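You operate a simulated robot arm through the tools that you are given. There is no shell and no other tool.

The job below is to be done with a simulated robot arm. You get a single attempt, and the scene is never put back.

JOB
Put things in order on the top of the right back desk. At the end: the blue reel stands where the name tag (marked "Emre") stood; the green tape roll stands where the blue reel stood; the orange carton is on the grey board; the name tag from the top of the right back desk stands where the orange carton stood; whatever was shut is shut again. Leave all else as you found it, and nothing knocked over.

Only the result counts: the job must be done as asked and must still hold three seconds after the hand-in. Knocking over, shifting, dropping, spilling or breaking anything else fails it.

ROBOT AND FRAMES
A 6-joint arm with a two-finger gripper, fixed in place. Base frame: the origin is at the foot of the arm, x ahead of it, y to its left, z up; the work surface is at about z = 0. Lengths are in mm, angles in degrees, forces in N, time in s.
With the tool pointing down near the work surface it reaches from about 240 to 620 mm from the base axis. Its first joint turns from -66.0 to 66.0 degrees. Payload 1.37 kg.
The TCP is the grasp point between the finger pads, 22 mm short of the fingertips. In the tool frame z runs along the fingers and y along their closing line. The gripper opens to 92 mm. The gripper's body begins 65 mm behind the TCP.
Orientation is that of the tool frame in the base frame, as a unit quaternion [x, y, z, w]. With the fingers straight down and closing along the base's y, the tool's x points along the base's -x, its y along +y and its z along -z.

CONTROLS
- The arm moves only by the tool jog_arm. Its argument "steps" is a list of rows, each a list of 7 numbers: the shift along the base's x, y, z in units of 30 mm (1.0 is 30 mm), then the turn, a rotation vector about the base's x, y, z in units of 5 degrees (1.0 is 5 degrees), then the opening in per cent of the stroke, from 0 (shut) to 100 (fully open). In form: [[dx, dy, dz, rx, ry, rz, claw], ...]. A call has 1 to 20 rows; each row shifts and turns the commanded pose from where the row before left it. A call with a number of a shift or a turn outside -1 to 1 is refused whole. A row lasts 0.2 s, in which the tool goes at most 50 mm and 8.6 degrees; a call with a longer step from one row to the next is refused whole, and so is a gripper value outside its range. Where a pose cannot be reached the arm comes as near as it can. A force on the tool above 40 N (or 10 N above the force at the start of the call, whichever is more), or a blocked arm, ends the call early, and 0.2 s more pass. Each finger halts on what it meets, pressing with about 23 N; the grip force reading is that of the motor and also rises with nothing between the fingers. The clock runs only during rows and for 0.2 s after the last one: add rows that do not move to give the fingers time. It gives the time, the measured TCP pose, the force on the tool (base axes), the opening and the grip force at its end, in the units of the frame above (readings bear some noise), with the torque about the TCP (base axes, N m) and any sound that the robot's microphone picked up, and new pictures: "show" is both (left out), scene, wrist or none.
- Cameras (640 x 400 px; columns grow to the right, rows downward): "scene" is fixed at [44.8, -450.3, 565.1]; the picture's right is [0.61, -0.79, 0.00], its down [-0.59, -0.46, -0.67] and it looks along [0.53, 0.41, -0.74] (base axes); focal length 300 px, centre (320, 200). "wrist" rides on the gripper at [71, 19, -102] in the tool frame; the picture's right is [-0.26, 0.96, 0.00], its down [-0.75, -0.21, -0.62] and it looks along [-0.60, -0.16, 0.78] (tool axes); focal length 280 px, centre (320, 200). There is no depth. A picture from a camera that has moved, and an enlarged one, comes with that camera's place and axes in the base frame and with its lens.
- close_up(camera, box): a new picture of the part [left, top, right, bottom] of that camera's present view, enlarged. The clock stands still meanwhile.
- job_done(): hands the job in; it is judged then, once.

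Nothing tells you positions but the pictures and the camera data. Unless the task says otherwise, let go and move clear before handing in.

The tools are called after "Request:" by a JSON object that holds its "name" and its "arguments". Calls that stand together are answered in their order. jog_arm: Moves the arm, as the interface text tells. Its arguments: {"type":"object","properties":{"steps":{"type":"array"},"show":{"type":"string","enum":["both","scene","wrist","none"]}},"required":["steps"]} The other tools are called the same way: close_up (camera, box) takes an enlarged picture of a part of a camera's view; job_done () hands the job in.

At the start:

```text
clock: 0.0
eef_pos: [384.8, 6.6, 266.9]
orientation: [-0.001, 1.0, 0.0, 0.0]
force: [0.5, 0.5, 0.8]
wrist_torque: [-0.02, 0.0, -0.01]
width: 92.0
grasp_force: 0.0
```

scene: 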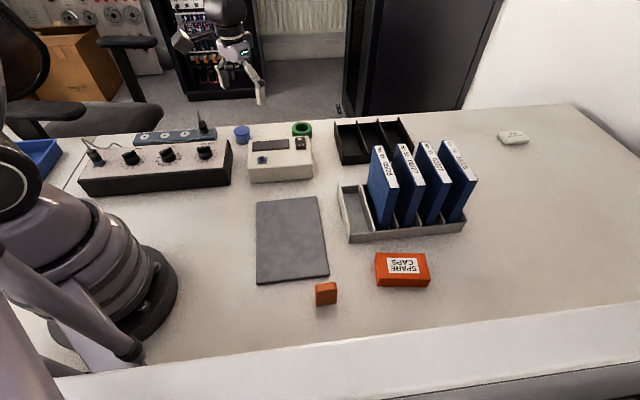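
wrist: 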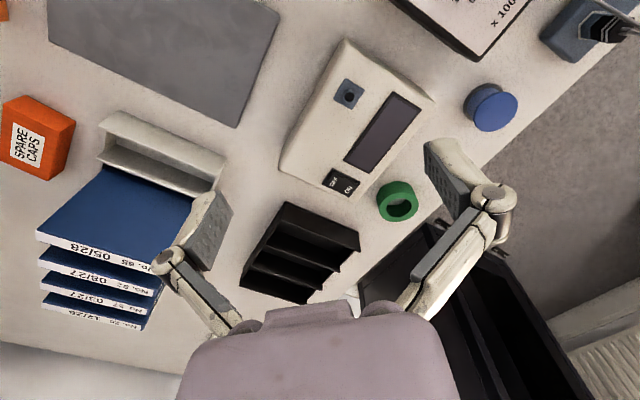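

I see a desk with a control box, a white meter, a blue reel, a green roll, a grey board, a black tray, a file rack, orange items and a small white object at the far right. I'll enlarge the pictures to identify everything before moving.

Request:
{"name": "close_up", "arguments": {"camera": "scene", "box": [220, 100, 350, 200]}}

Request:
{"name": "close_up", "arguments": {"camera": "scene", "box": [470, 110, 560, 166]}}

Request:
{"name": "close_up", "arguments": {"camera": "scene", "box": [240, 190, 460, 320]}}

Request:
{"name": "close_up", "arguments": {"camera": "scene", "box": [60, 100, 260, 220]}}

Request:
{"name": "close_up", "arguments": {"camera": "scene", "box": [320, 90, 500, 250]}}

Request:
{"name": "close_up", "arguments": {"camera": "wrist", "box": [380, 60, 640, 240]}}

```text
4.00 times, centred on (285, 150) of scene
camera zoom: at [44.8, -450.3, 565.1], right [0.61, -0.79, 0.0], down [-0.59, -0.46, -0.67], along [0.53, 0.41, -0.74], focal length 1201 px, centre (460, 400)
```

zoom: 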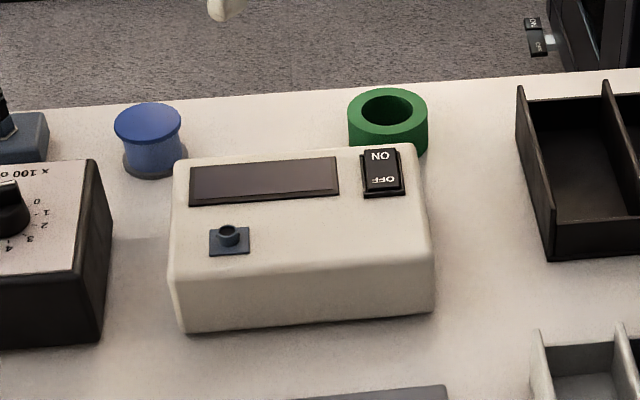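

```text
7.11 times, centred on (515, 138) of scene
camera zoom: at [44.8, -450.3, 565.1], right [0.61, -0.79, 0.0], down [-0.59, -0.46, -0.67], along [0.53, 0.41, -0.74], focal length 2135 px, centre (-1067, 641)
```

zoom: 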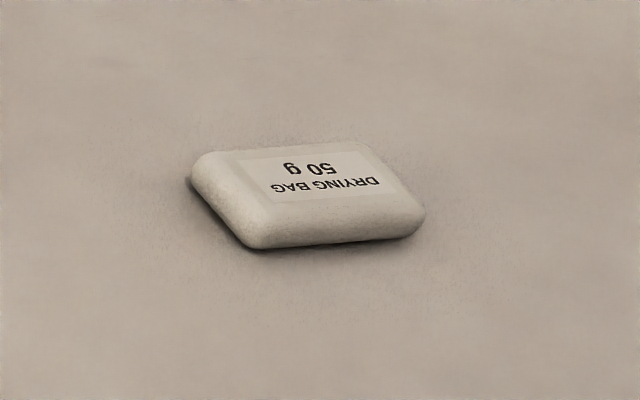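

```text
2.91 times, centred on (350, 255) of scene
camera zoom: at [44.8, -450.3, 565.1], right [0.61, -0.79, 0.0], down [-0.59, -0.46, -0.67], along [0.53, 0.41, -0.74], focal length 873 px, centre (233, 40)
```

zoom: 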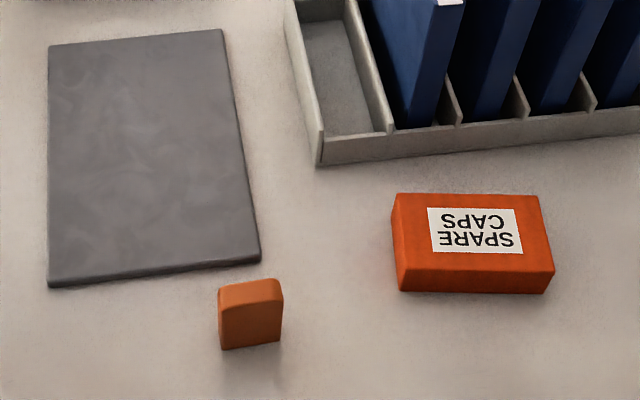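

```text
3.20 times, centred on (160, 160) of scene
camera zoom: at [44.8, -450.3, 565.1], right [0.61, -0.79, 0.0], down [-0.59, -0.46, -0.67], along [0.53, 0.41, -0.74], focal length 961 px, centre (832, 328)
```

zoom: 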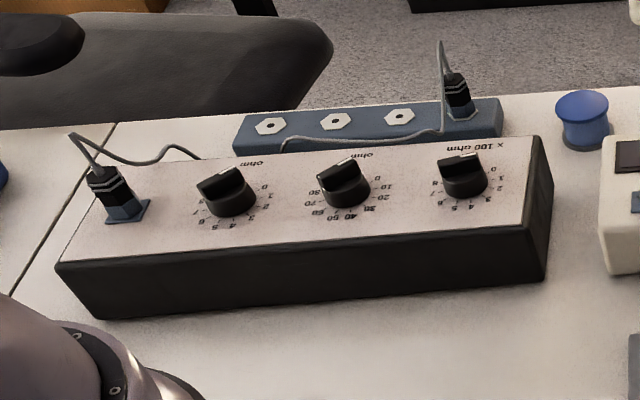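

```text
2.50 times, centred on (410, 170) of scene
camera zoom: at [44.8, -450.3, 565.1], right [0.61, -0.79, 0.0], down [-0.59, -0.46, -0.67], along [0.53, 0.41, -0.74], focal length 750 px, centre (95, 275)
```

zoom: 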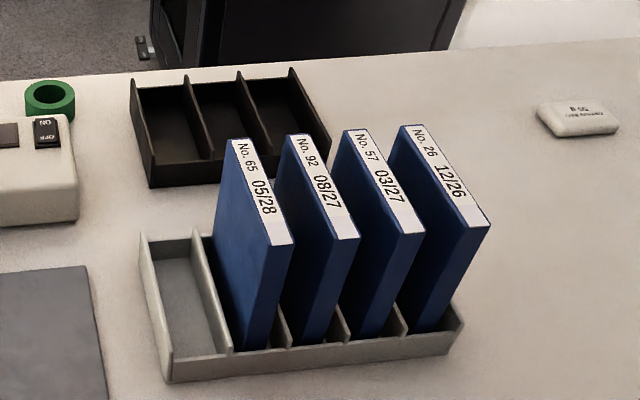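

```text
2.22 times, centred on (510, 150) of wrist
camera zoom: at [311.9, 25.2, 368.9], right [0.26, 0.97, 0.0], down [0.75, -0.2, 0.62], along [0.6, -0.16, -0.78], focal length 623 px, centre (-102, 311)
```

zoom: 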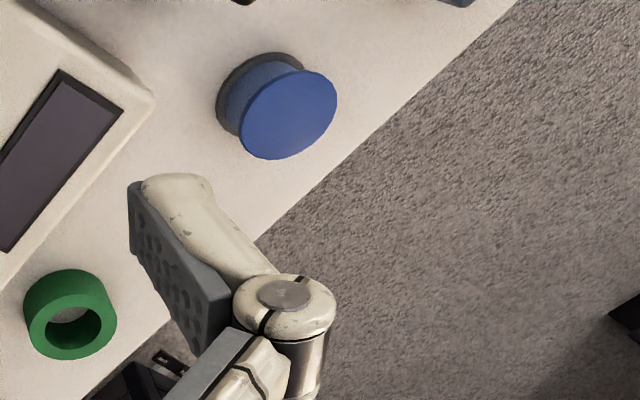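

The carton is the orange SPARE CAPS box, near (382, -398). The small orange piece near (243, -313) may be the name tag seen from behind, so I'll swing the wrist camera round to look at it from the far side.

Request:
{"name": "jog_arm", "arguments": {"steps": [[-0.263, -0.365, 0, 0, 0, -1, 100], [-0.263, -0.365, 0, 0, 0, -1, 100], [-0.263, -0.365, 0, 0, 0, -1, 100], [-0.263, -0.365, 0, 0, 0, -1, 100], [-0.263, -0.365, 0, 0, 0, -1, 100], [-0.263, -0.365, 0, 0, 0, -1, 100], [-0.263, -0.365, 0, 0, 0, -1, 100], [-0.263, -0.365, 0, 0, 0, -1, 100], [-0.263, -0.365, 0, 0, 0, -1, 100], [-0.263, -0.365, 0, 0, 0, -1, 100], [-0.263, -0.365, 0, 0, 0, -1, 100], [-0.263, -0.365, 0, 0, 0, -1, 100], [-0.263, -0.365, 0, 0, 0, -1, 100], [-0.263, -0.365, 0, 0, 0, -1, 100], [-0.263, -0.365, 0, 0, 0, -1, 100], [-0.263, -0.365, 0, 0, 0, -1, 100], [-0.263, -0.365, 0, 0, 0, -1, 100], [-0.263, -0.365, 0, 0, 0, -1, 100]]}}

```text
clock: 3.8
eef_pos: [237.8, -189.9, 266.3]
orientation: [0.707, 0.707, 0.001, 0.0]
force: [0.4, 0.6, 0.3]
wrist_torque: [0.06, -0.04, 0.0]
width: 91.9
grasp_force: 0.1
camera wrist: at [257.5, -118.9, 367.5], right [0.96, -0.26, 0.0], down [-0.2, -0.75, 0.62], along [-0.16, -0.6, -0.78], focal length 280 px, centre (320, 200)
```

scene: 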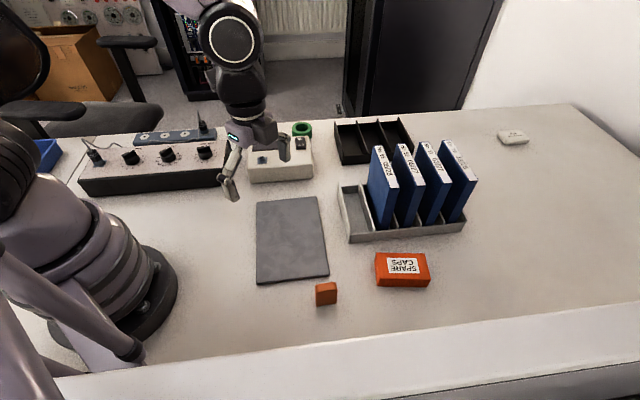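
wrist: 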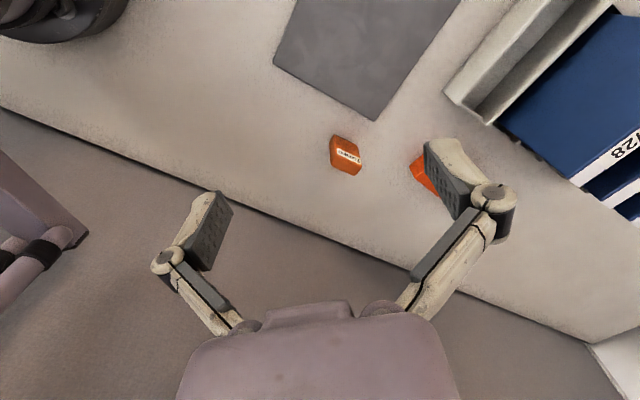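

The small orange piece does carry a white label on its far side. I'll enlarge it to read the text.

Request:
{"name": "close_up", "arguments": {"camera": "wrist", "box": [305, 125, 385, 175]}}

Request:
{"name": "close_up", "arguments": {"camera": "scene", "box": [296, 270, 360, 310]}}

Request:
{"name": "close_up", "arguments": {"camera": "scene", "box": [360, 240, 440, 290]}}

```text
8.00 times, centred on (345, 150) of wrist
camera zoom: at [257.5, -118.9, 367.5], right [0.96, -0.26, 0.0], down [-0.2, -0.75, 0.62], along [-0.16, -0.6, -0.78], focal length 2243 px, centre (120, 600)
```

zoom: 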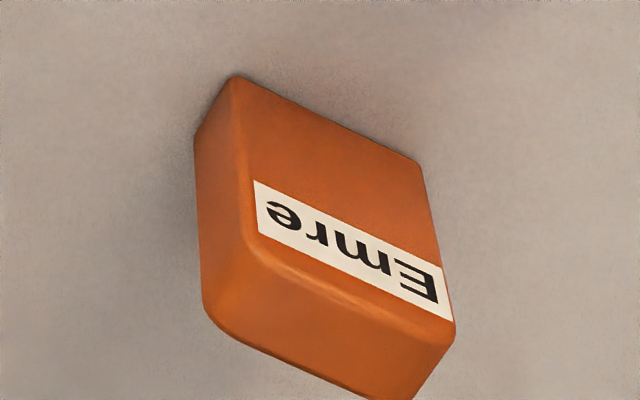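

```text
10.00 times, centred on (328, 290) of scene
camera zoom: at [44.8, -450.3, 565.1], right [0.61, -0.79, 0.0], down [-0.59, -0.46, -0.67], along [0.53, 0.41, -0.74], focal length 3002 px, centre (240, -700)
```

zoom: 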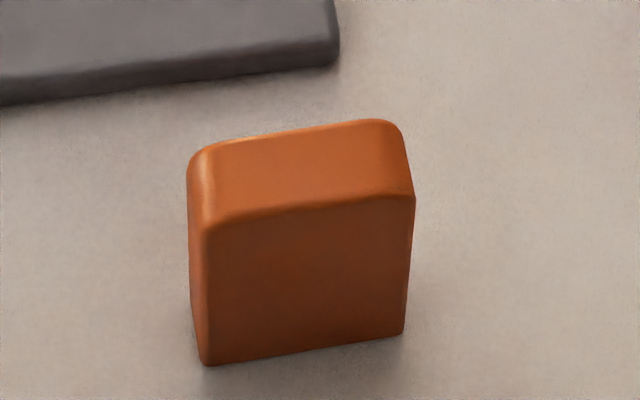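

```text
8.00 times, centred on (400, 265) of scene
camera zoom: at [44.8, -450.3, 565.1], right [0.61, -0.79, 0.0], down [-0.59, -0.46, -0.67], along [0.53, 0.41, -0.74], focal length 2402 px, centre (-320, -320)
```

zoom: 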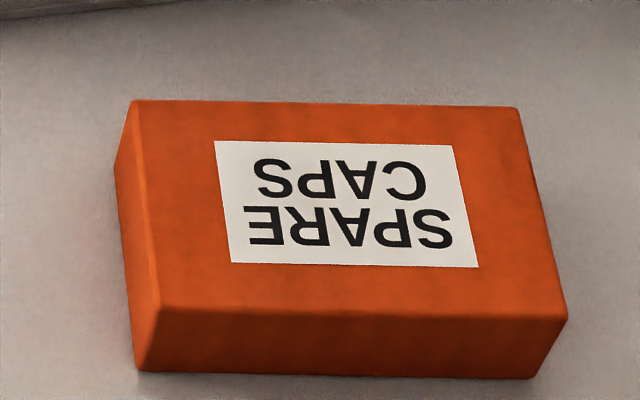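

The tag reads "Emre" and stands near (243, -310), about 38 x 14 x 60 mm. The carton is about 98 x 59 x 31 mm, centred near (388, -395). I'll move above the carton with the fingers turned to close across its short side.

Request:
{"name": "jog_arm", "arguments": {"steps": [[0.556, -0.759, 0, 0, 0, 0.8, 100], [0.556, -0.759, 0, 0, 0, 0.8, 100], [0.556, -0.759, 0, 0, 0, 0.8, 100], [0.556, -0.759, 0, 0, 0, 0.8, 100], [0.556, -0.759, -0.4, 0, 0, 0.8, 100], [0.556, -0.759, -0.4, 0, 0, 0.8, 100], [0.556, -0.759, -0.4, 0, 0, 0.8, 100], [0.556, -0.759, -0.4, 0, 0, 0.8, 100], [0.556, -0.759, -0.4, 0, 0, 0.8, 100], [0, 0, 0, 0, 0, 0, 100]]}}

```text
clock: 6.0
eef_pos: [388.9, -397.0, 205.0]
orientation: [0.454, 0.891, 0.0, -0.001]
force: [-0.3, 0.3, -0.1]
wrist_torque: [-0.02, 0.02, 0.0]
width: 91.9
grasp_force: 0.0
camera wrist: at [362.4, -328.7, 307.0], right [0.93, 0.36, 0.0], down [0.28, -0.73, 0.62], along [0.22, -0.58, -0.78], focal length 280 px, centre (320, 200)
```

scene: 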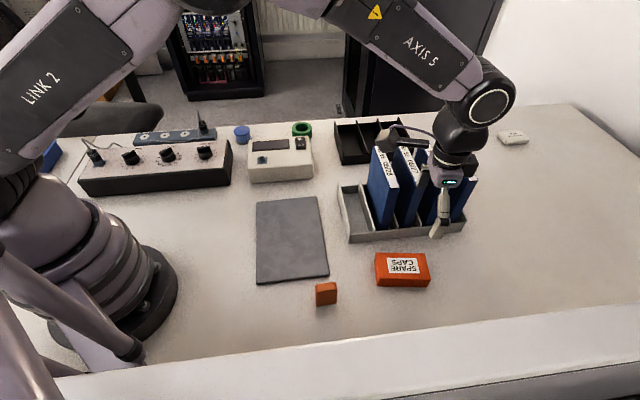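
wrist: 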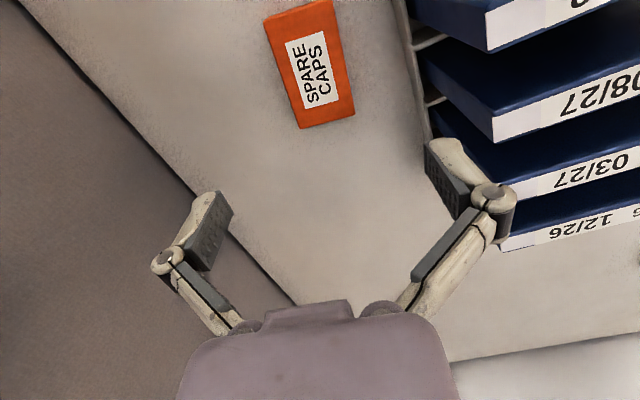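

I'll check the carton's corners in the wrist view to refine its position.

Request:
{"name": "close_up", "arguments": {"camera": "wrist", "box": [200, 0, 440, 150]}}

```text
2.67 times, centred on (320, 75) of wrist
camera zoom: at [362.4, -328.7, 307.0], right [0.93, 0.36, 0.0], down [0.28, -0.73, 0.62], along [0.22, -0.58, -0.78], focal length 748 px, centre (320, 533)
```

zoom: 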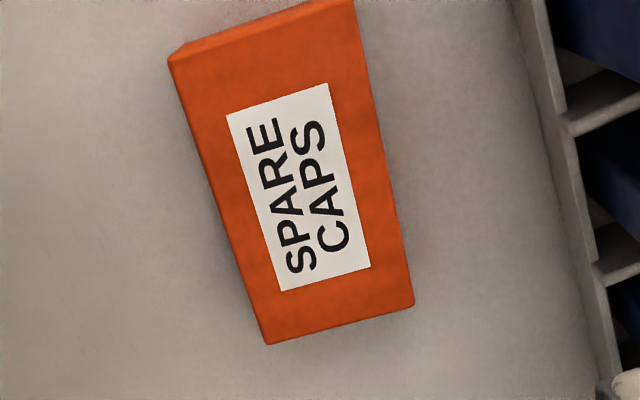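

The two cameras agree to within about 6 mm. I'll come down closer above the carton and check finger alignment directly.

Request:
{"name": "jog_arm", "arguments": {"steps": [[0, 0.05, -0.9, 0, 0, 0, 100], [0, 0, -0.9, 0, 0, 0, 100], [0, 0, -0.9, 0, 0, 0, 100], [0, 0, -0.9, 0, 0, 0, 100], [0, 0, -0.9, 0, 0, 0, 100], [0, 0, 0, 0, 0, 0, 100]]}}

Request:
{"name": "close_up", "arguments": {"camera": "scene", "box": [330, 190, 490, 290]}}

Request:
{"name": "close_up", "arguments": {"camera": "wrist", "box": [120, 0, 540, 262]}}

```text
clock: 7.4
eef_pos: [390.4, -392.5, 70.6]
orientation: [0.453, 0.891, 0.0, 0.001]
force: [0.2, 0.5, 0.9]
wrist_torque: [-0.01, 0.0, 0.0]
width: 92.0
grasp_force: 0.1
camera wrist: at [364.3, -323.9, 171.8], right [0.93, 0.36, 0.0], down [0.28, -0.73, 0.63], along [0.22, -0.58, -0.78], focal length 280 px, centre (320, 200)
```

scene: 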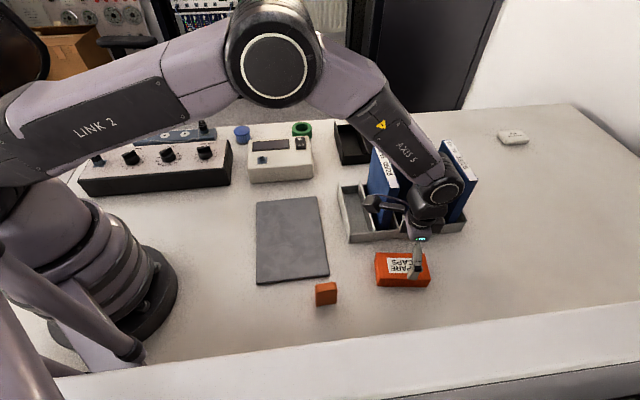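
wrist: 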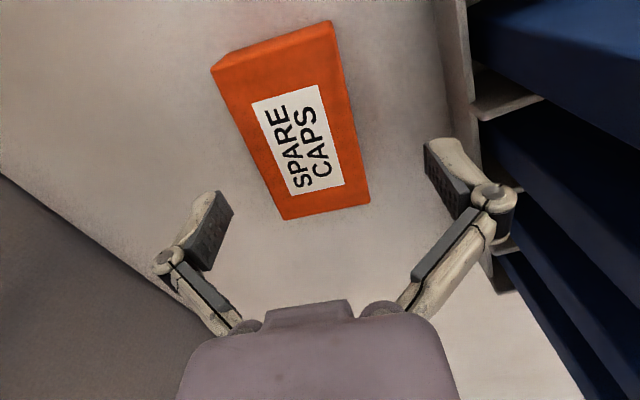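

```text
4.00 times, centred on (410, 240) of scene
camera zoom: at [44.8, -450.3, 565.1], right [0.61, -0.79, 0.0], down [-0.59, -0.46, -0.67], along [0.53, 0.41, -0.74], focal length 1201 px, centre (-40, 40)
```

zoom: 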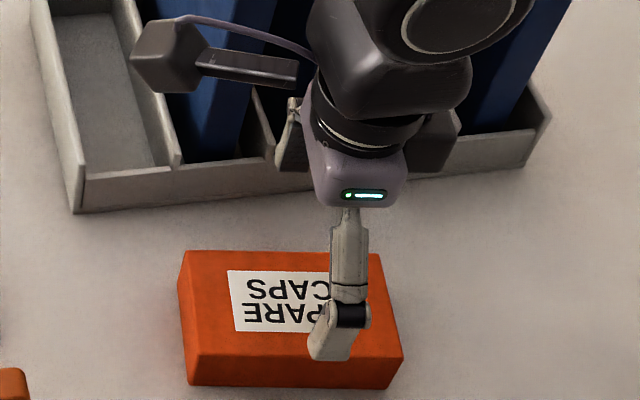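

```text
1.52 times, centred on (330, 131) of wrist
camera zoom: at [364.3, -323.9, 171.8], right [0.93, 0.36, 0.0], down [0.28, -0.73, 0.63], along [0.22, -0.58, -0.78], focal length 427 px, centre (305, 305)
```

zoom: 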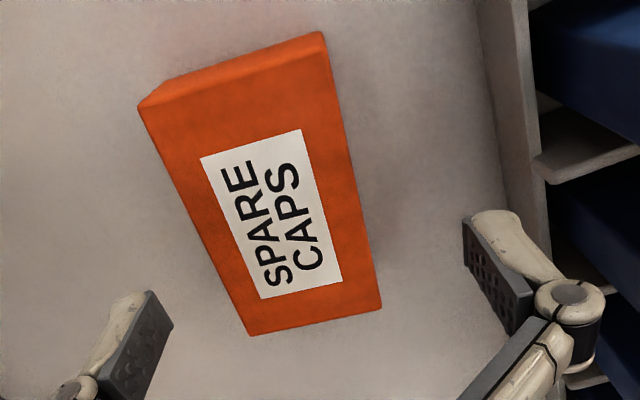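

By the wrist view the carton's centre lies about 11 mm to the left of the grasp point, and I trust that relative measure most. I'll shift to suit and look again.

Request:
{"name": "jog_arm", "arguments": {"steps": [[-0.34, -0.14, 0, 0, 0, 0, 100], [0, 0, 0, 0, 0, 0, 100]], "show": "wrist"}}

Request:
{"name": "close_up", "arguments": {"camera": "wrist", "box": [200, 0, 440, 150]}}

Request:
{"name": "close_up", "arguments": {"camera": "wrist", "box": [140, 100, 500, 325]}}

```text
clock: 8.0
eef_pos: [380.8, -396.3, 70.5]
orientation: [0.453, 0.892, 0.001, 0.0]
force: [0.5, -0.2, 1.1]
wrist_torque: [-0.04, 0.0, 0.05]
width: 91.9
grasp_force: 0.0
camera wrist: at [355.0, -327.8, 172.4], right [0.93, 0.36, 0.0], down [0.28, -0.73, 0.63], along [0.22, -0.58, -0.78], focal length 280 px, centre (320, 200)
```

wrist: 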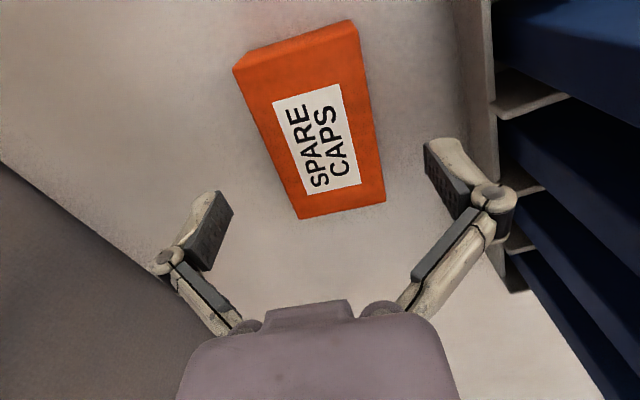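

```text
2.67 times, centred on (320, 75) of wrist
camera zoom: at [355.0, -327.8, 172.4], right [0.93, 0.36, 0.0], down [0.28, -0.73, 0.63], along [0.22, -0.58, -0.78], focal length 748 px, centre (320, 533)
```

zoom: 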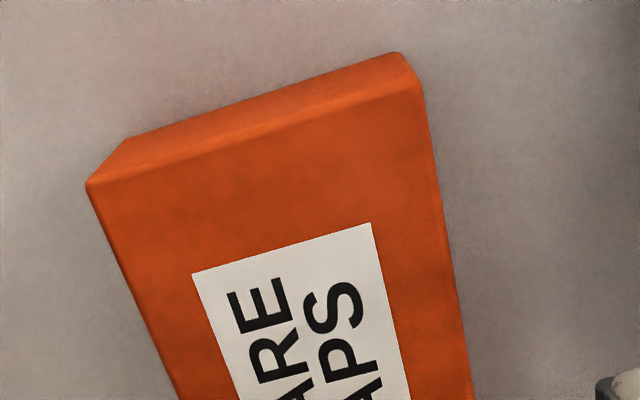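

```text
1.78 times, centred on (320, 212) of wrist
camera zoom: at [355.0, -327.8, 172.4], right [0.93, 0.36, 0.0], down [0.28, -0.73, 0.63], along [0.22, -0.58, -0.78], focal length 498 px, centre (320, 178)
```

zoom: 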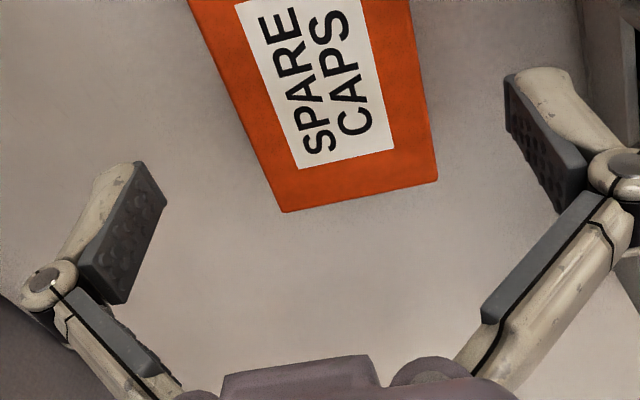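

The carton is now aligned to within about 1 mm and measures 98 x 59 mm. I'll lower the fingers around it and grip.

Request:
{"name": "jog_arm", "arguments": {"steps": [[0.02, 0, -0.5, 0, 0, 0, 100], [0, 0, -0.5, 0, 0, 0, 100], [0, 0, -0.4, 0, 0, 0, 100], [0, 0, 0, 0, 0, 0, 100]], "show": "none"}}

Request:
{"name": "jog_arm", "arguments": {"steps": [[0, 0, 0, 0, 0, 0, 80], [0, 0, 0, 0, 0, 0, 65], [0, 0, 0, 0, 0, 0, 55], [0, 0, 0, 0, 0, 0, 50], [0, 0, 0, 0, 0, 0, 50]]}}

```text
clock: 9.0
eef_pos: [380.1, -396.7, 28.4]
orientation: [0.454, 0.891, -0.001, 0.0]
force: [0.2, 0.4, 0.2]
wrist_torque: [0.02, 0.01, 0.03]
width: 92.0
grasp_force: 0.0
```

```text
clock: 10.2
eef_pos: [379.0, -398.4, 29.0]
orientation: [0.453, 0.891, 0.0, 0.001]
force: [-0.4, 1.2, 4.0]
wrist_torque: [0.01, -0.04, -0.02]
width: 59.3
grasp_force: 23.0
camera wrist: at [353.9, -328.8, 131.0], right [0.93, 0.36, 0.0], down [0.28, -0.73, 0.63], along [0.22, -0.58, -0.78], focal length 280 px, centre (320, 200)
```

scene: 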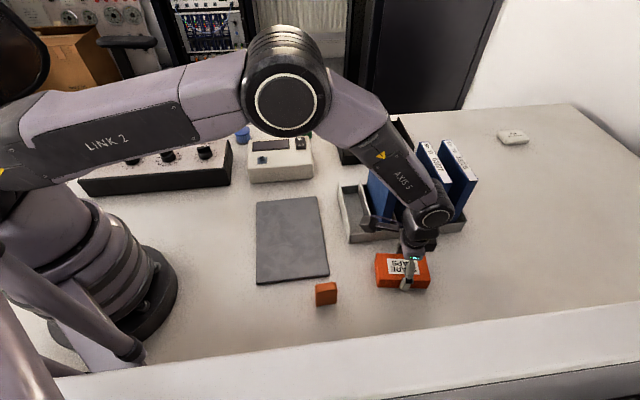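
wrist: 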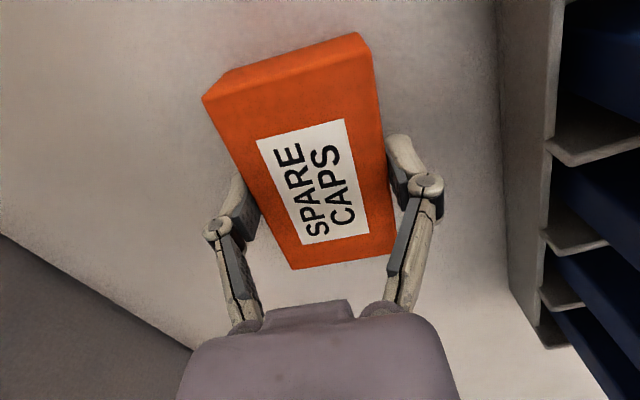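

The carton is gripped at 59.3 mm. I'll lift it 100 mm and carry it over to above the grey board's centre.

Request:
{"name": "jog_arm", "arguments": {"steps": [[0, 0, 0.5, 0, 0, 0, 50], [0, 0, 0.9, 0, 0, 0, 50], [0, 0, 1, 0, 0, 0, 50], [0, 0, 1, 0, 0, 0, 50], [-0.222, 0.816, 0, 0, 0, 0.18, 50], [-0.222, 0.816, 0, 0, 0, 0.18, 50], [-0.222, 0.816, 0, 0, 0, 0.18, 50], [-0.222, 0.816, 0, 0, 0, 0.18, 50], [-0.222, 0.816, 0, 0, 0, 0.18, 50], [-0.222, 0.816, 0, 0, 0, 0.18, 50], [-0.222, 0.816, 0, 0, 0, 0.18, 50], [-0.222, 0.816, 0, 0, 0, 0.18, 50], [-0.222, 0.816, 0, 0, 0, 0.18, 50], [-0.222, 0.816, 0, 0, 0, 0.18, 50], [0, 0, 0, 0, 0, 0, 50]]}}

```text
clock: 13.4
eef_pos: [312.1, -153.7, 131.9]
orientation: [0.382, 0.924, 0.0, -0.001]
force: [0.5, 0.8, -1.0]
wrist_torque: [0.0, 0.02, 0.03]
width: 59.6
grasp_force: 23.2
camera wrist: at [276.0, -89.6, 233.5], right [0.87, 0.5, 0.0], down [0.39, -0.68, 0.63], along [0.31, -0.54, -0.78], focal length 280 px, centre (320, 200)
```

scene: 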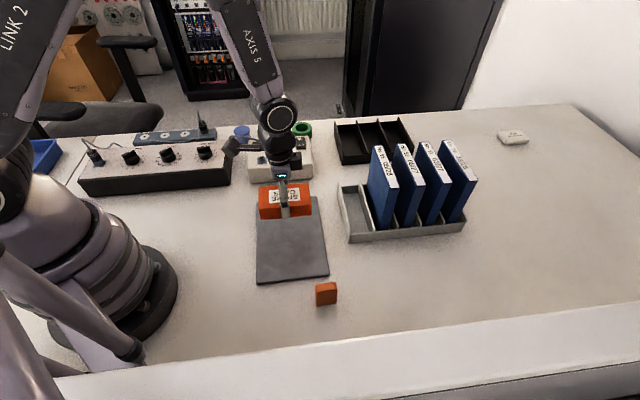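
wrist: 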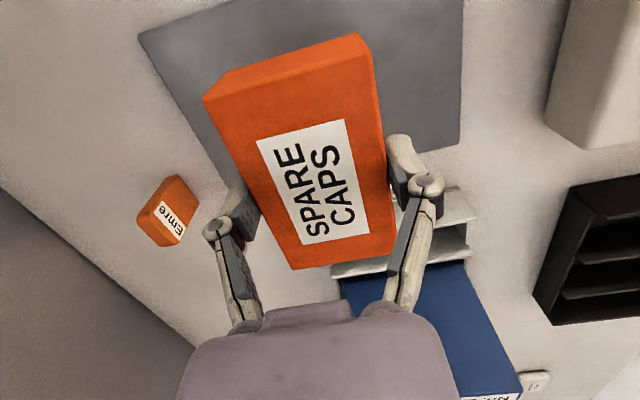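

The carton is centred over the board to within about 3 mm. I'll lower it most of the way, then creep down watching the force.

Request:
{"name": "jog_arm", "arguments": {"steps": [[0, 0, -0.8, 0, 0, 0, 50], [0, 0, -0.8, 0, 0, 0, 50], [0, 0, -0.6, 0, 0, 0, 50], [0, 0, -0.5, 0, 0, 0, 50], [0, 0, 0, 0, 0, 0, 50]], "show": "none"}}

Request:
{"name": "close_up", "arguments": {"camera": "scene", "box": [240, 170, 340, 233]}}

Request:
{"name": "close_up", "arguments": {"camera": "scene", "box": [300, 250, 348, 280]}}

```text
clock: 14.6
eef_pos: [315.3, -151.4, 49.3]
orientation: [0.382, 0.924, 0.0, 0.0]
force: [-0.5, -0.1, -1.2]
wrist_torque: [-0.01, 0.02, 0.03]
width: 59.6
grasp_force: 23.0
```

```text
6.35 times, centred on (290, 202) of scene
camera zoom: at [44.8, -450.3, 565.1], right [0.61, -0.79, 0.0], down [-0.59, -0.46, -0.67], along [0.53, 0.41, -0.74], focal length 1906 px, centre (510, 190)
```

zoom: 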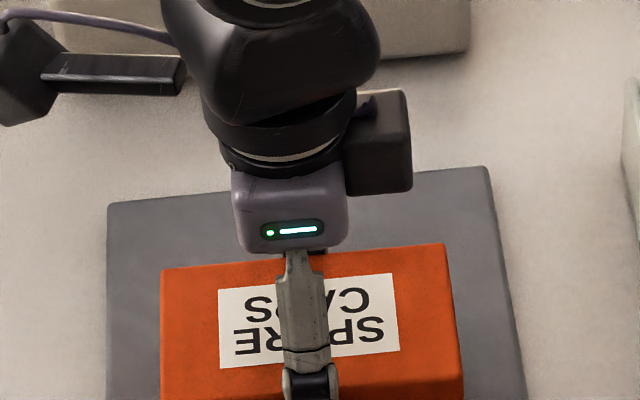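

```text
13.33 times, centred on (324, 265) of scene
camera zoom: at [44.8, -450.3, 565.1], right [0.61, -0.79, 0.0], down [-0.59, -0.46, -0.67], along [0.53, 0.41, -0.74], focal length 4002 px, centre (267, -667)
```

zoom: 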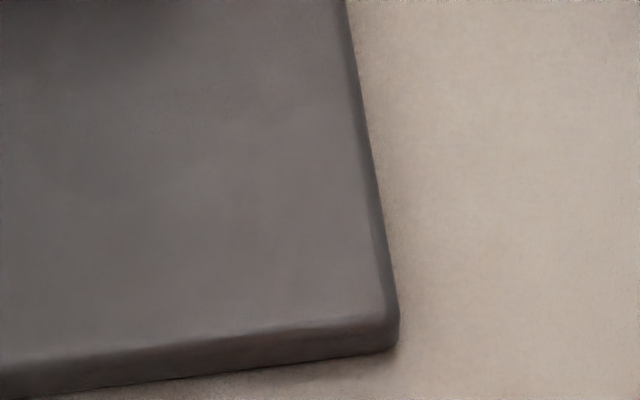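

The board is about 9–10 mm thick, so contact should come near TCP z = 38. I'll lower to 41 and then go in small steps.

Request:
{"name": "jog_arm", "arguments": {"steps": [[0, 0, -0.2, 0, 0, 0, 50], [0, 0, -0.1, 0, 0, 0, 50], [0, 0, 0, 0, 0, 0, 50]], "show": "none"}}

Request:
{"name": "jog_arm", "arguments": {"steps": [[0, 0, -0.05, 0, 0, 0, 50], [0, 0, 0, 0, 0, 0, 50]], "show": "none"}}

Request:
{"name": "jog_arm", "arguments": {"steps": [[0, 0, -0.05, 0, 0, 0, 50], [0, 0, 0, 0, 0, 0, 50]], "show": "none"}}

```text
clock: 15.4
eef_pos: [316.2, -150.4, 39.6]
orientation: [0.383, 0.924, 0.0, 0.0]
force: [-0.8, -0.2, -0.4]
wrist_torque: [-0.02, 0.02, -0.03]
width: 59.6
grasp_force: 22.6
```

```text
clock: 16.0
eef_pos: [314.6, -151.6, 39.8]
orientation: [0.382, 0.924, 0.0, 0.001]
force: [0.7, 3.0, 16.3]
wrist_torque: [0.2, 0.09, -0.02]
width: 59.5
grasp_force: 23.2
```

```text
clock: 16.6
eef_pos: [314.9, -151.7, 38.1]
orientation: [0.382, 0.924, 0.0, -0.001]
force: [1.5, 5.4, 17.6]
wrist_torque: [0.13, -0.07, 0.02]
width: 59.6
grasp_force: 23.2
```

The carton is resting on the board. I'll open the fingers and rise clear.

Request:
{"name": "jog_arm", "arguments": {"steps": [[0, 0, 0.04, 0, 0, 0, 66], [0, 0, 0, 0, 0, 0, 75], [0, 0, 0, 0, 0, 0, 88], [0, 0, 0, 0, 0, 0, 100], [0, 0, 0.4, 0, 0, 0, 100], [0, 0, 0.8, 0, 0, 0, 100], [0, 0, 1, 0, 0, 0, 100], [0, 0, 1, 0, 0, 0, 100], [0, 0, 0, 0, 0, 0, 100]]}}

```text
clock: 18.6
eef_pos: [315.5, -152.7, 135.2]
orientation: [0.383, 0.924, 0.0, 0.0]
force: [0.1, 0.0, 0.2]
wrist_torque: [-0.02, 0.0, 0.02]
width: 92.0
grasp_force: 0.1
camera wrist: at [279.0, -89.4, 237.0], right [0.87, 0.5, 0.0], down [0.39, -0.68, 0.62], along [0.31, -0.54, -0.78], focal length 280 px, centre (320, 200)
```

scene: 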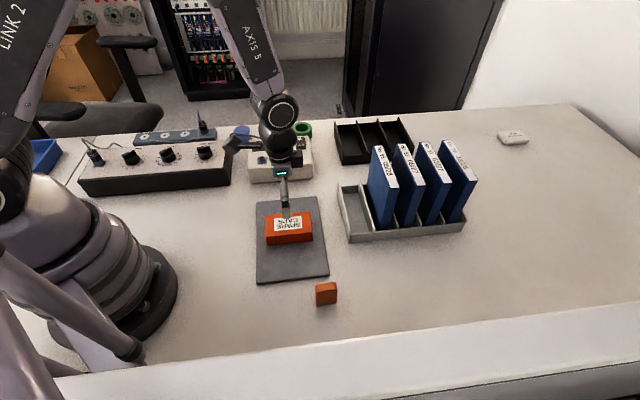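
wrist: 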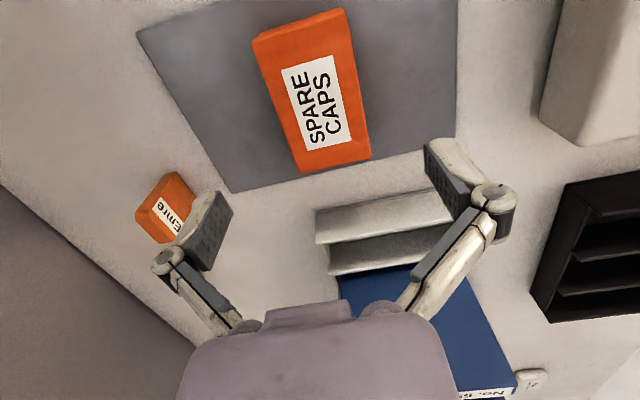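

The carton sits well on the board. Next I'll go above the name tag, at about (242, -311), with the fingers across its thin side.

Request:
{"name": "jog_arm", "arguments": {"steps": [[-0.344, -0.751, 0, 0, 0, 0.057, 70], [-0.344, -0.751, 0, 0, 0, 0.057, 60], [-0.344, -0.751, 0, 0, 0, 0.057, 60], [-0.344, -0.751, 0, 0, 0, 0.057, 60], [-0.344, -0.751, 0, 0, 0, 0.057, 60], [-0.344, -0.751, 0, 0, 0, 0.057, 60], [-0.344, -0.751, 0, 0, 0, 0.057, 60], [0, 0, 0, 0, 0, 0, 60]]}}

Request:
{"name": "close_up", "arguments": {"camera": "wrist", "box": [240, 20, 400, 120]}}

```text
clock: 20.4
eef_pos: [244.8, -309.8, 135.9]
orientation: [0.366, 0.931, 0.0, 0.0]
force: [0.9, 0.4, -1.2]
wrist_torque: [0.0, 0.02, -0.01]
width: 55.4
grasp_force: 0.0
camera wrist: at [207.0, -246.7, 236.5], right [0.85, 0.53, 0.0], down [0.41, -0.66, 0.62], along [0.33, -0.53, -0.78], focal length 280 px, centre (320, 200)
```

scene: 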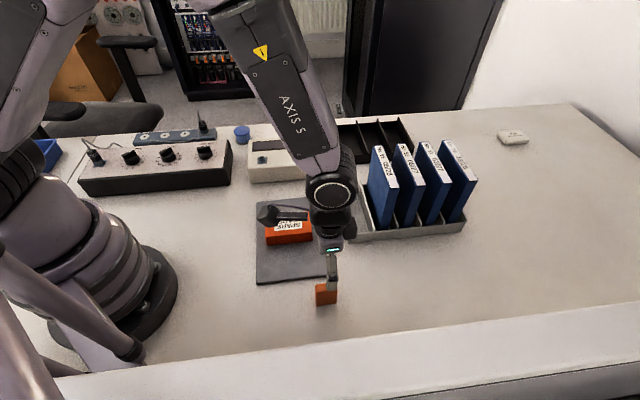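
wrist: 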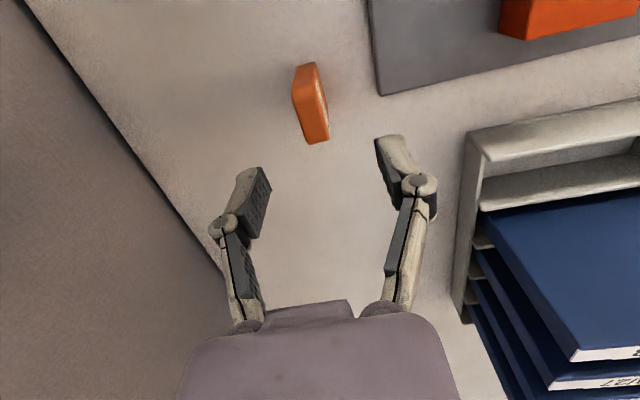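

```text
4.00 times, centred on (320, 70) of wrist
camera zoom: at [207.0, -246.7, 236.5], right [0.85, 0.53, 0.0], down [0.41, -0.66, 0.62], along [0.33, -0.53, -0.78], focal length 1122 px, centre (320, 720)
```

zoom: 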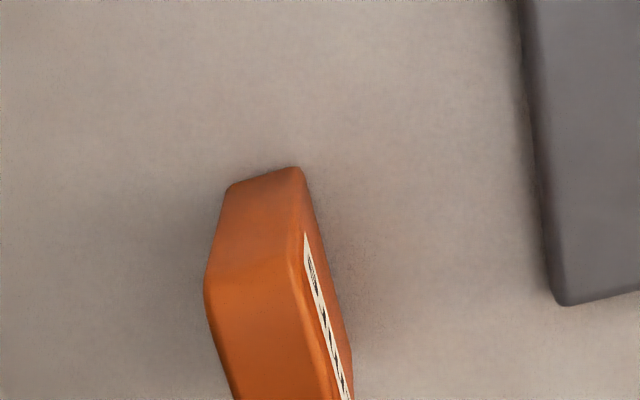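

I'll enlarge the rest of the tag to find its far end.

Request:
{"name": "close_up", "arguments": {"camera": "wrist", "box": [260, 60, 388, 140]}}

Request:
{"name": "close_up", "arguments": {"camera": "wrist", "box": [250, 90, 410, 190]}}

```text
5.00 times, centred on (324, 100) of wrist
camera zoom: at [207.0, -246.7, 236.5], right [0.85, 0.53, 0.0], down [0.41, -0.66, 0.62], along [0.33, -0.53, -0.78], focal length 1402 px, centre (300, 700)
```

zoom: 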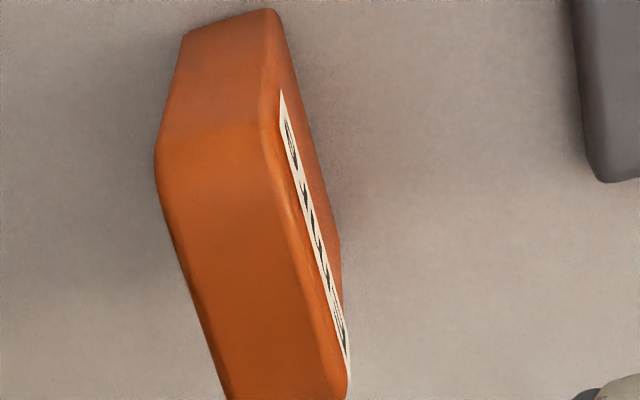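

```text
4.00 times, centred on (330, 140) of wrist
camera zoom: at [207.0, -246.7, 236.5], right [0.85, 0.53, 0.0], down [0.41, -0.66, 0.62], along [0.33, -0.53, -0.78], focal length 1122 px, centre (280, 440)
```

zoom: 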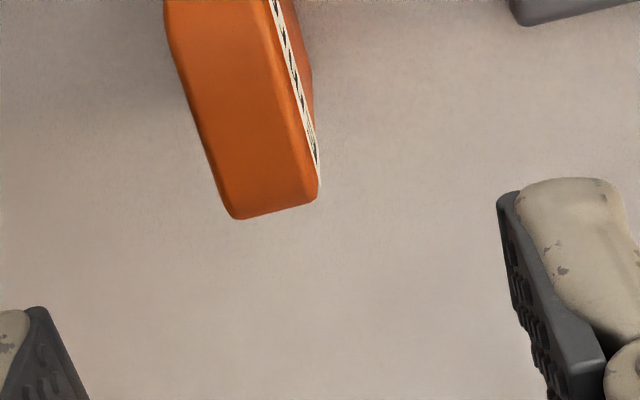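

By the wrist view the tag's centre is about (2.8, -5.3) mm off in the tool frame and turned 1.6°. I'll correct this, come down to just above the tag and check again.

Request:
{"name": "jog_arm", "arguments": {"steps": [[-0.187, -0.067, -0.5, 0, 0, 0.32, 60], [0, 0, -0.6, 0, 0, 0, 60], [0, 0, 0, 0, 0, 0, 60]], "show": "wrist"}}

Request:
{"name": "close_up", "arguments": {"camera": "wrist", "box": [240, 30, 400, 130]}}

Request:
{"name": "close_up", "arguments": {"camera": "wrist", "box": [220, 90, 420, 215]}}

Request:
{"name": "close_up", "arguments": {"camera": "scene", "box": [290, 240, 370, 310]}}

```text
clock: 21.2
eef_pos: [240.6, -309.7, 103.7]
orientation: [0.353, 0.936, 0.0, -0.001]
force: [0.3, -1.2, 0.5]
wrist_torque: [-0.02, 0.04, 0.03]
width: 55.3
grasp_force: 0.0
camera wrist: at [198.8, -249.3, 204.5], right [0.83, 0.55, 0.0], down [0.43, -0.65, 0.63], along [0.35, -0.52, -0.78], focal length 280 px, centre (320, 200)
```

wrist: 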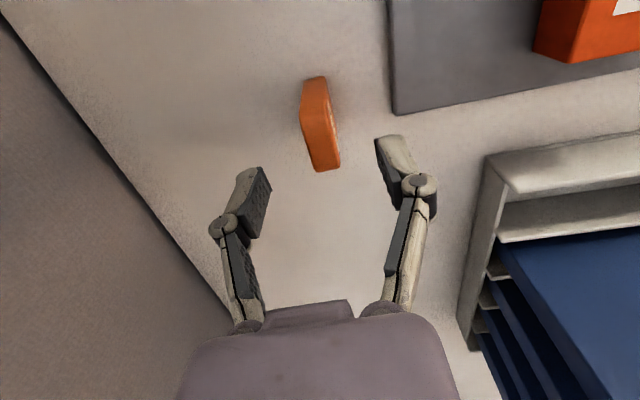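

```text
4.00 times, centred on (320, 80) of wrist
camera zoom: at [198.8, -249.3, 204.5], right [0.83, 0.55, 0.0], down [0.43, -0.65, 0.63], along [0.35, -0.52, -0.78], focal length 1122 px, centre (320, 680)
```

zoom: 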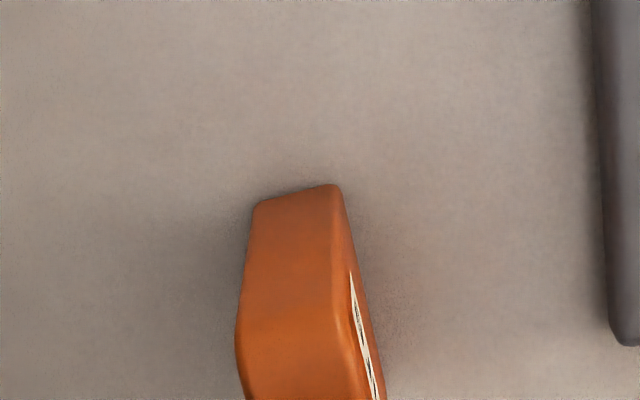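

```text
3.20 times, centred on (320, 152) of wrist
camera zoom: at [198.8, -249.3, 204.5], right [0.83, 0.55, 0.0], down [0.43, -0.65, 0.63], along [0.35, -0.52, -0.78], focal length 897 px, centre (320, 352)
```

zoom: 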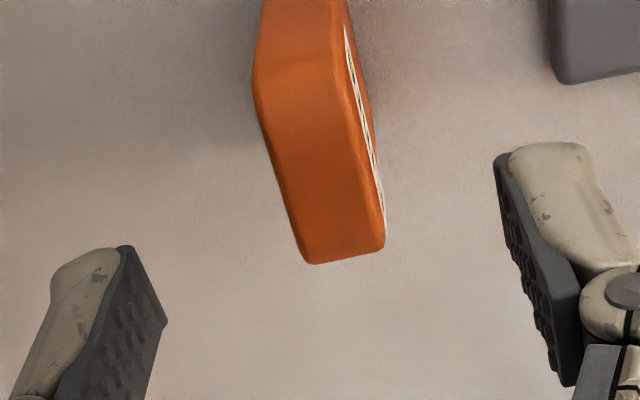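

```text
5.71 times, centred on (330, 275) of scene
camera zoom: at [44.8, -450.3, 565.1], right [0.61, -0.79, 0.0], down [-0.59, -0.46, -0.67], along [0.53, 0.41, -0.74], focal length 1715 px, centre (263, -229)
```

zoom: 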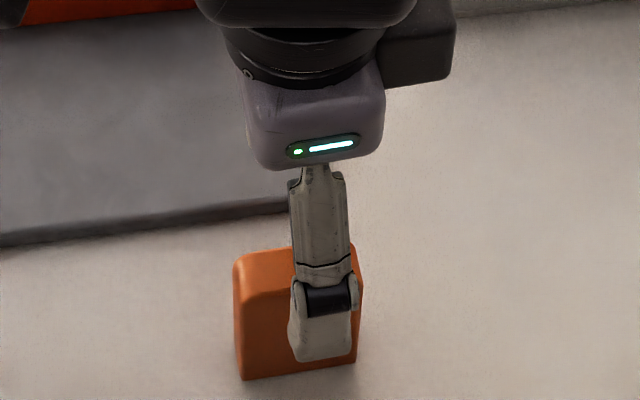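

The tag is centred between the fingers to well under a millimetre. I'll go down and grip it.

Request:
{"name": "jog_arm", "arguments": {"steps": [[0, 0, -0.7, 0, 0, 0, 60], [0, 0, -0.7, 0, 0, 0, 60], [0, 0, -0.7, 0, 0, 0, 60], [0, 0, 0, 0, 0, 0, 60], [0, 0, 0, 0, 0, 0, 40], [0, 0, 0, 0, 0, 0, 25], [0, 0, 0, 0, 0, 0, 12], [0, 0, 0, 0, 0, 0, 8], [0, 0, 0, 0, 0, 0, 8]]}}

```text
clock: 23.2
eef_pos: [240.0, -312.0, 40.6]
orientation: [0.352, 0.936, 0.0, 0.0]
force: [0.2, 0.7, 0.1]
wrist_torque: [0.01, 0.02, 0.0]
width: 14.9
grasp_force: 23.1
camera wrist: at [198.1, -250.9, 142.0], right [0.83, 0.55, 0.0], down [0.43, -0.65, 0.62], along [0.34, -0.52, -0.78], focal length 280 px, centre (320, 200)
```

scene: 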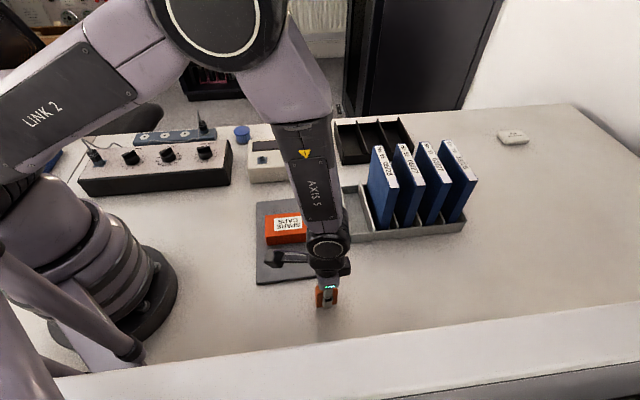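
wrist: 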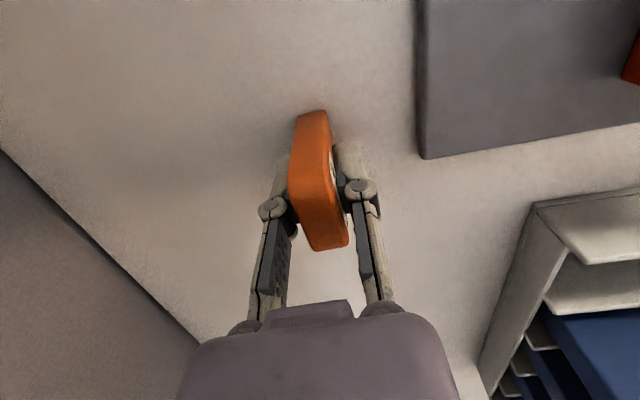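

The tag is gripped at 14.9 mm. I'll lift it 60 mm, carry it to where the carton stood at (381, -398), and lower it to just above the desk.

Request:
{"name": "jog_arm", "arguments": {"steps": [[0, 0, 0.4, 0, 0, 0, 8], [0, 0, 0.8, 0, 0, 0, 8], [0, 0, 0.8, 0, 0, 0, 8], [0.69, -0.4067, 0, 0, 0, 0, 8], [0.69, -0.4067, 0, 0, 0, 0, 8], [0.69, -0.4067, 0, 0, 0, 0, 8], [0.69, -0.4067, 0, 0, 0, 0, 8], [0.69, -0.4067, 0, 0, 0, 0, 8], [0.69, -0.4067, 0, 0, 0, 0, 8], [0.69, -0.4067, 0, 0, 0, 0, 8], [0, 0, 0, 0, 0, 0, 8], [0, 0, -0.8, 0, 0, 0, 8], [0, 0, -0.7, 0, 0, 0, 8], [0, 0, -0.35, 0, 0, 0, 8], [0, 0, 0, 0, 0, 0, 8]]}}

```text
clock: 26.4
eef_pos: [382.1, -396.1, 43.5]
orientation: [0.354, 0.935, 0.0, 0.0]
force: [1.2, 0.2, -1.0]
wrist_torque: [0.01, 0.0, 0.0]
width: 15.1
grasp_force: 22.5
camera wrist: at [342.0, -335.3, 145.8], right [0.83, 0.55, 0.0], down [0.43, -0.65, 0.63], along [0.34, -0.52, -0.78], focal length 280 px, centre (320, 200)
```

scene: 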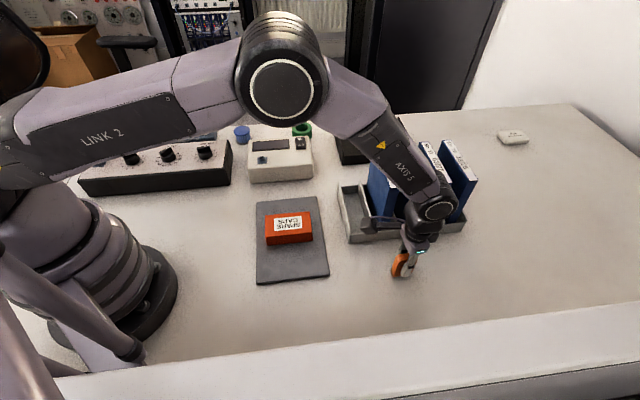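
wrist: 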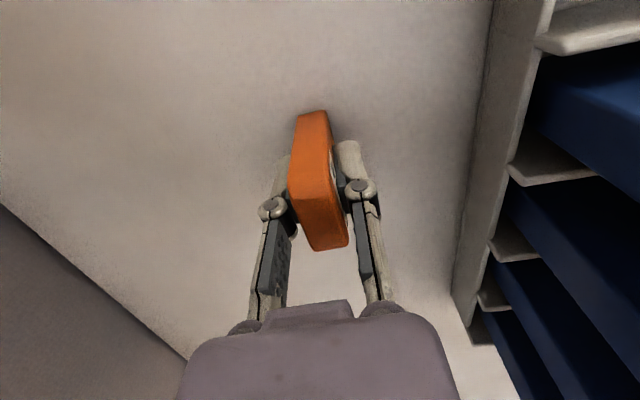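

Position is right. I'll ease the tag down the last few millimetres while watching the force.

Request:
{"name": "jog_arm", "arguments": {"steps": [[0, 0, -0.1, 0, 0, 0, 8], [0, 0, 0, 0, 0, 0, 8]], "show": "none"}}

Request:
{"name": "jog_arm", "arguments": {"steps": [[0, 0, -0.04, 0, 0, 0, 8], [0, 0, 0, 0, 0, 0, 8]], "show": "none"}}

```text
clock: 27.0
eef_pos: [382.6, -397.6, 40.4]
orientation: [0.353, 0.936, 0.0, 0.0]
force: [-0.4, -0.2, 0.0]
wrist_torque: [-0.01, 0.02, 0.03]
width: 15.1
grasp_force: 22.8
```

```text
clock: 27.6
eef_pos: [383.7, -397.1, 40.2]
orientation: [0.353, 0.936, 0.0, 0.0]
force: [-1.1, -0.6, 0.4]
wrist_torque: [0.01, -0.02, 0.01]
width: 14.8
grasp_force: 22.6
```

Request:
{"name": "jog_arm", "arguments": {"steps": [[0, 0, -0.03, 0, 0, 0, 8], [0, 0, 0, 0, 0, 0, 8]], "show": "scene"}}

Request:
{"name": "close_up", "arguments": {"camera": "scene", "box": [370, 230, 450, 280]}}

```text
clock: 28.2
eef_pos: [381.7, -397.7, 40.4]
orientation: [0.353, 0.936, -0.001, 0.0]
force: [-1.3, 1.1, 5.3]
wrist_torque: [0.05, 0.06, 0.03]
width: 15.2
grasp_force: 23.5
```

scene: 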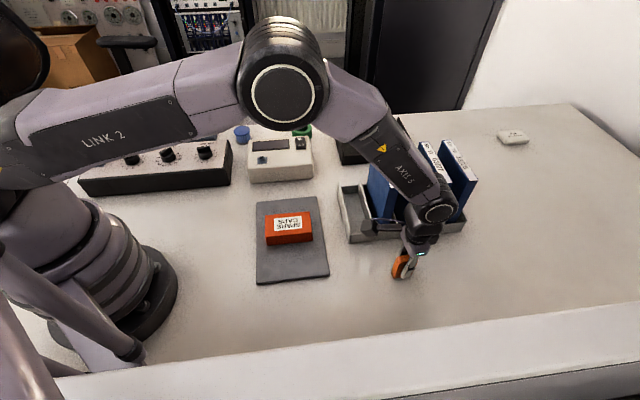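

```text
8.00 times, centred on (410, 255) of scene
camera zoom: at [44.8, -450.3, 565.1], right [0.61, -0.79, 0.0], down [-0.59, -0.46, -0.67], along [0.53, 0.41, -0.74], focal length 2402 px, centre (-400, -240)
```

zoom: 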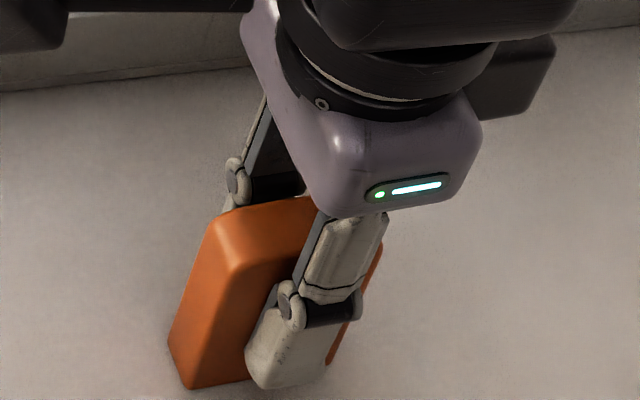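

The tag touches the desk with about 5 N. I'll open the fingers gently and rise clear.

Request:
{"name": "jog_arm", "arguments": {"steps": [[0, 0, 0.02, 0, 0, 0, 17], [0, 0, 0, 0, 0, 0, 20], [0, 0, 0, 0, 0, 0, 30], [0, 0, 0, 0, 0, 0, 45], [0, 0, 0, 0, 0, 0, 60], [0, 0, 0.5, 0, 0, 0, 60], [0, 0, 0.9, 0, 0, 0, 60], [0, 0, 1, 0, 0, 0, 60], [0, 0, 1, 0, 0, 0, 60], [0, 0, 0, 0, 0, 0, 60]]}}

Request:
{"name": "close_up", "arguments": {"camera": "scene", "box": [360, 220, 456, 280]}}

```text
clock: 30.4
eef_pos: [382.9, -398.8, 142.2]
orientation: [0.353, 0.935, 0.0, 0.0]
force: [0.5, 0.6, -0.5]
wrist_torque: [-0.01, -0.01, 0.0]
width: 54.8
grasp_force: 0.0
camera wrist: at [340.8, -337.8, 244.0], right [0.83, 0.55, 0.0], down [0.43, -0.65, 0.62], along [0.34, -0.52, -0.78], focal length 280 px, centre (320, 200)
```

scene: 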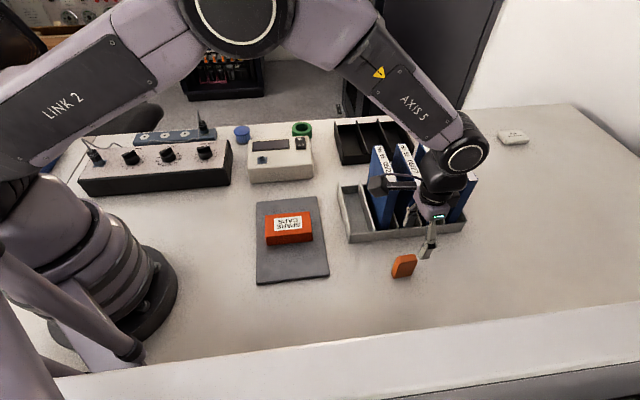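
wrist: 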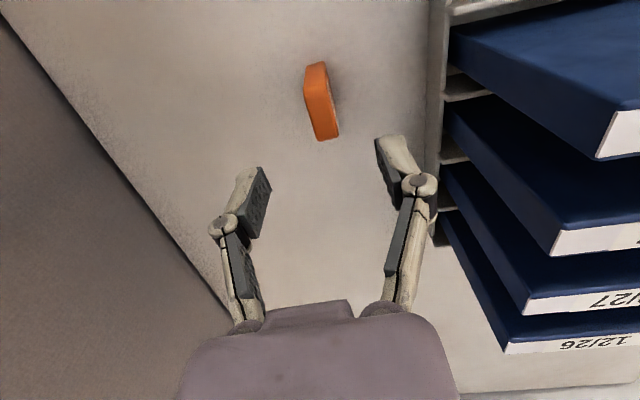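

```text
6.67 times, centred on (408, 250) of scene
camera zoom: at [44.8, -450.3, 565.1], right [0.61, -0.79, 0.0], down [-0.59, -0.46, -0.67], along [0.53, 0.41, -0.74], focal length 2001 px, centre (-267, -133)
```

zoom: 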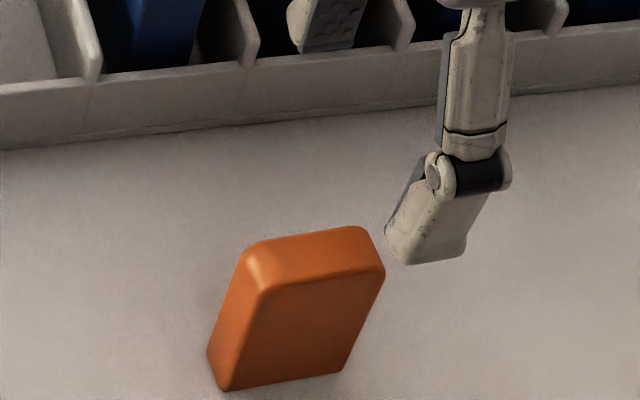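

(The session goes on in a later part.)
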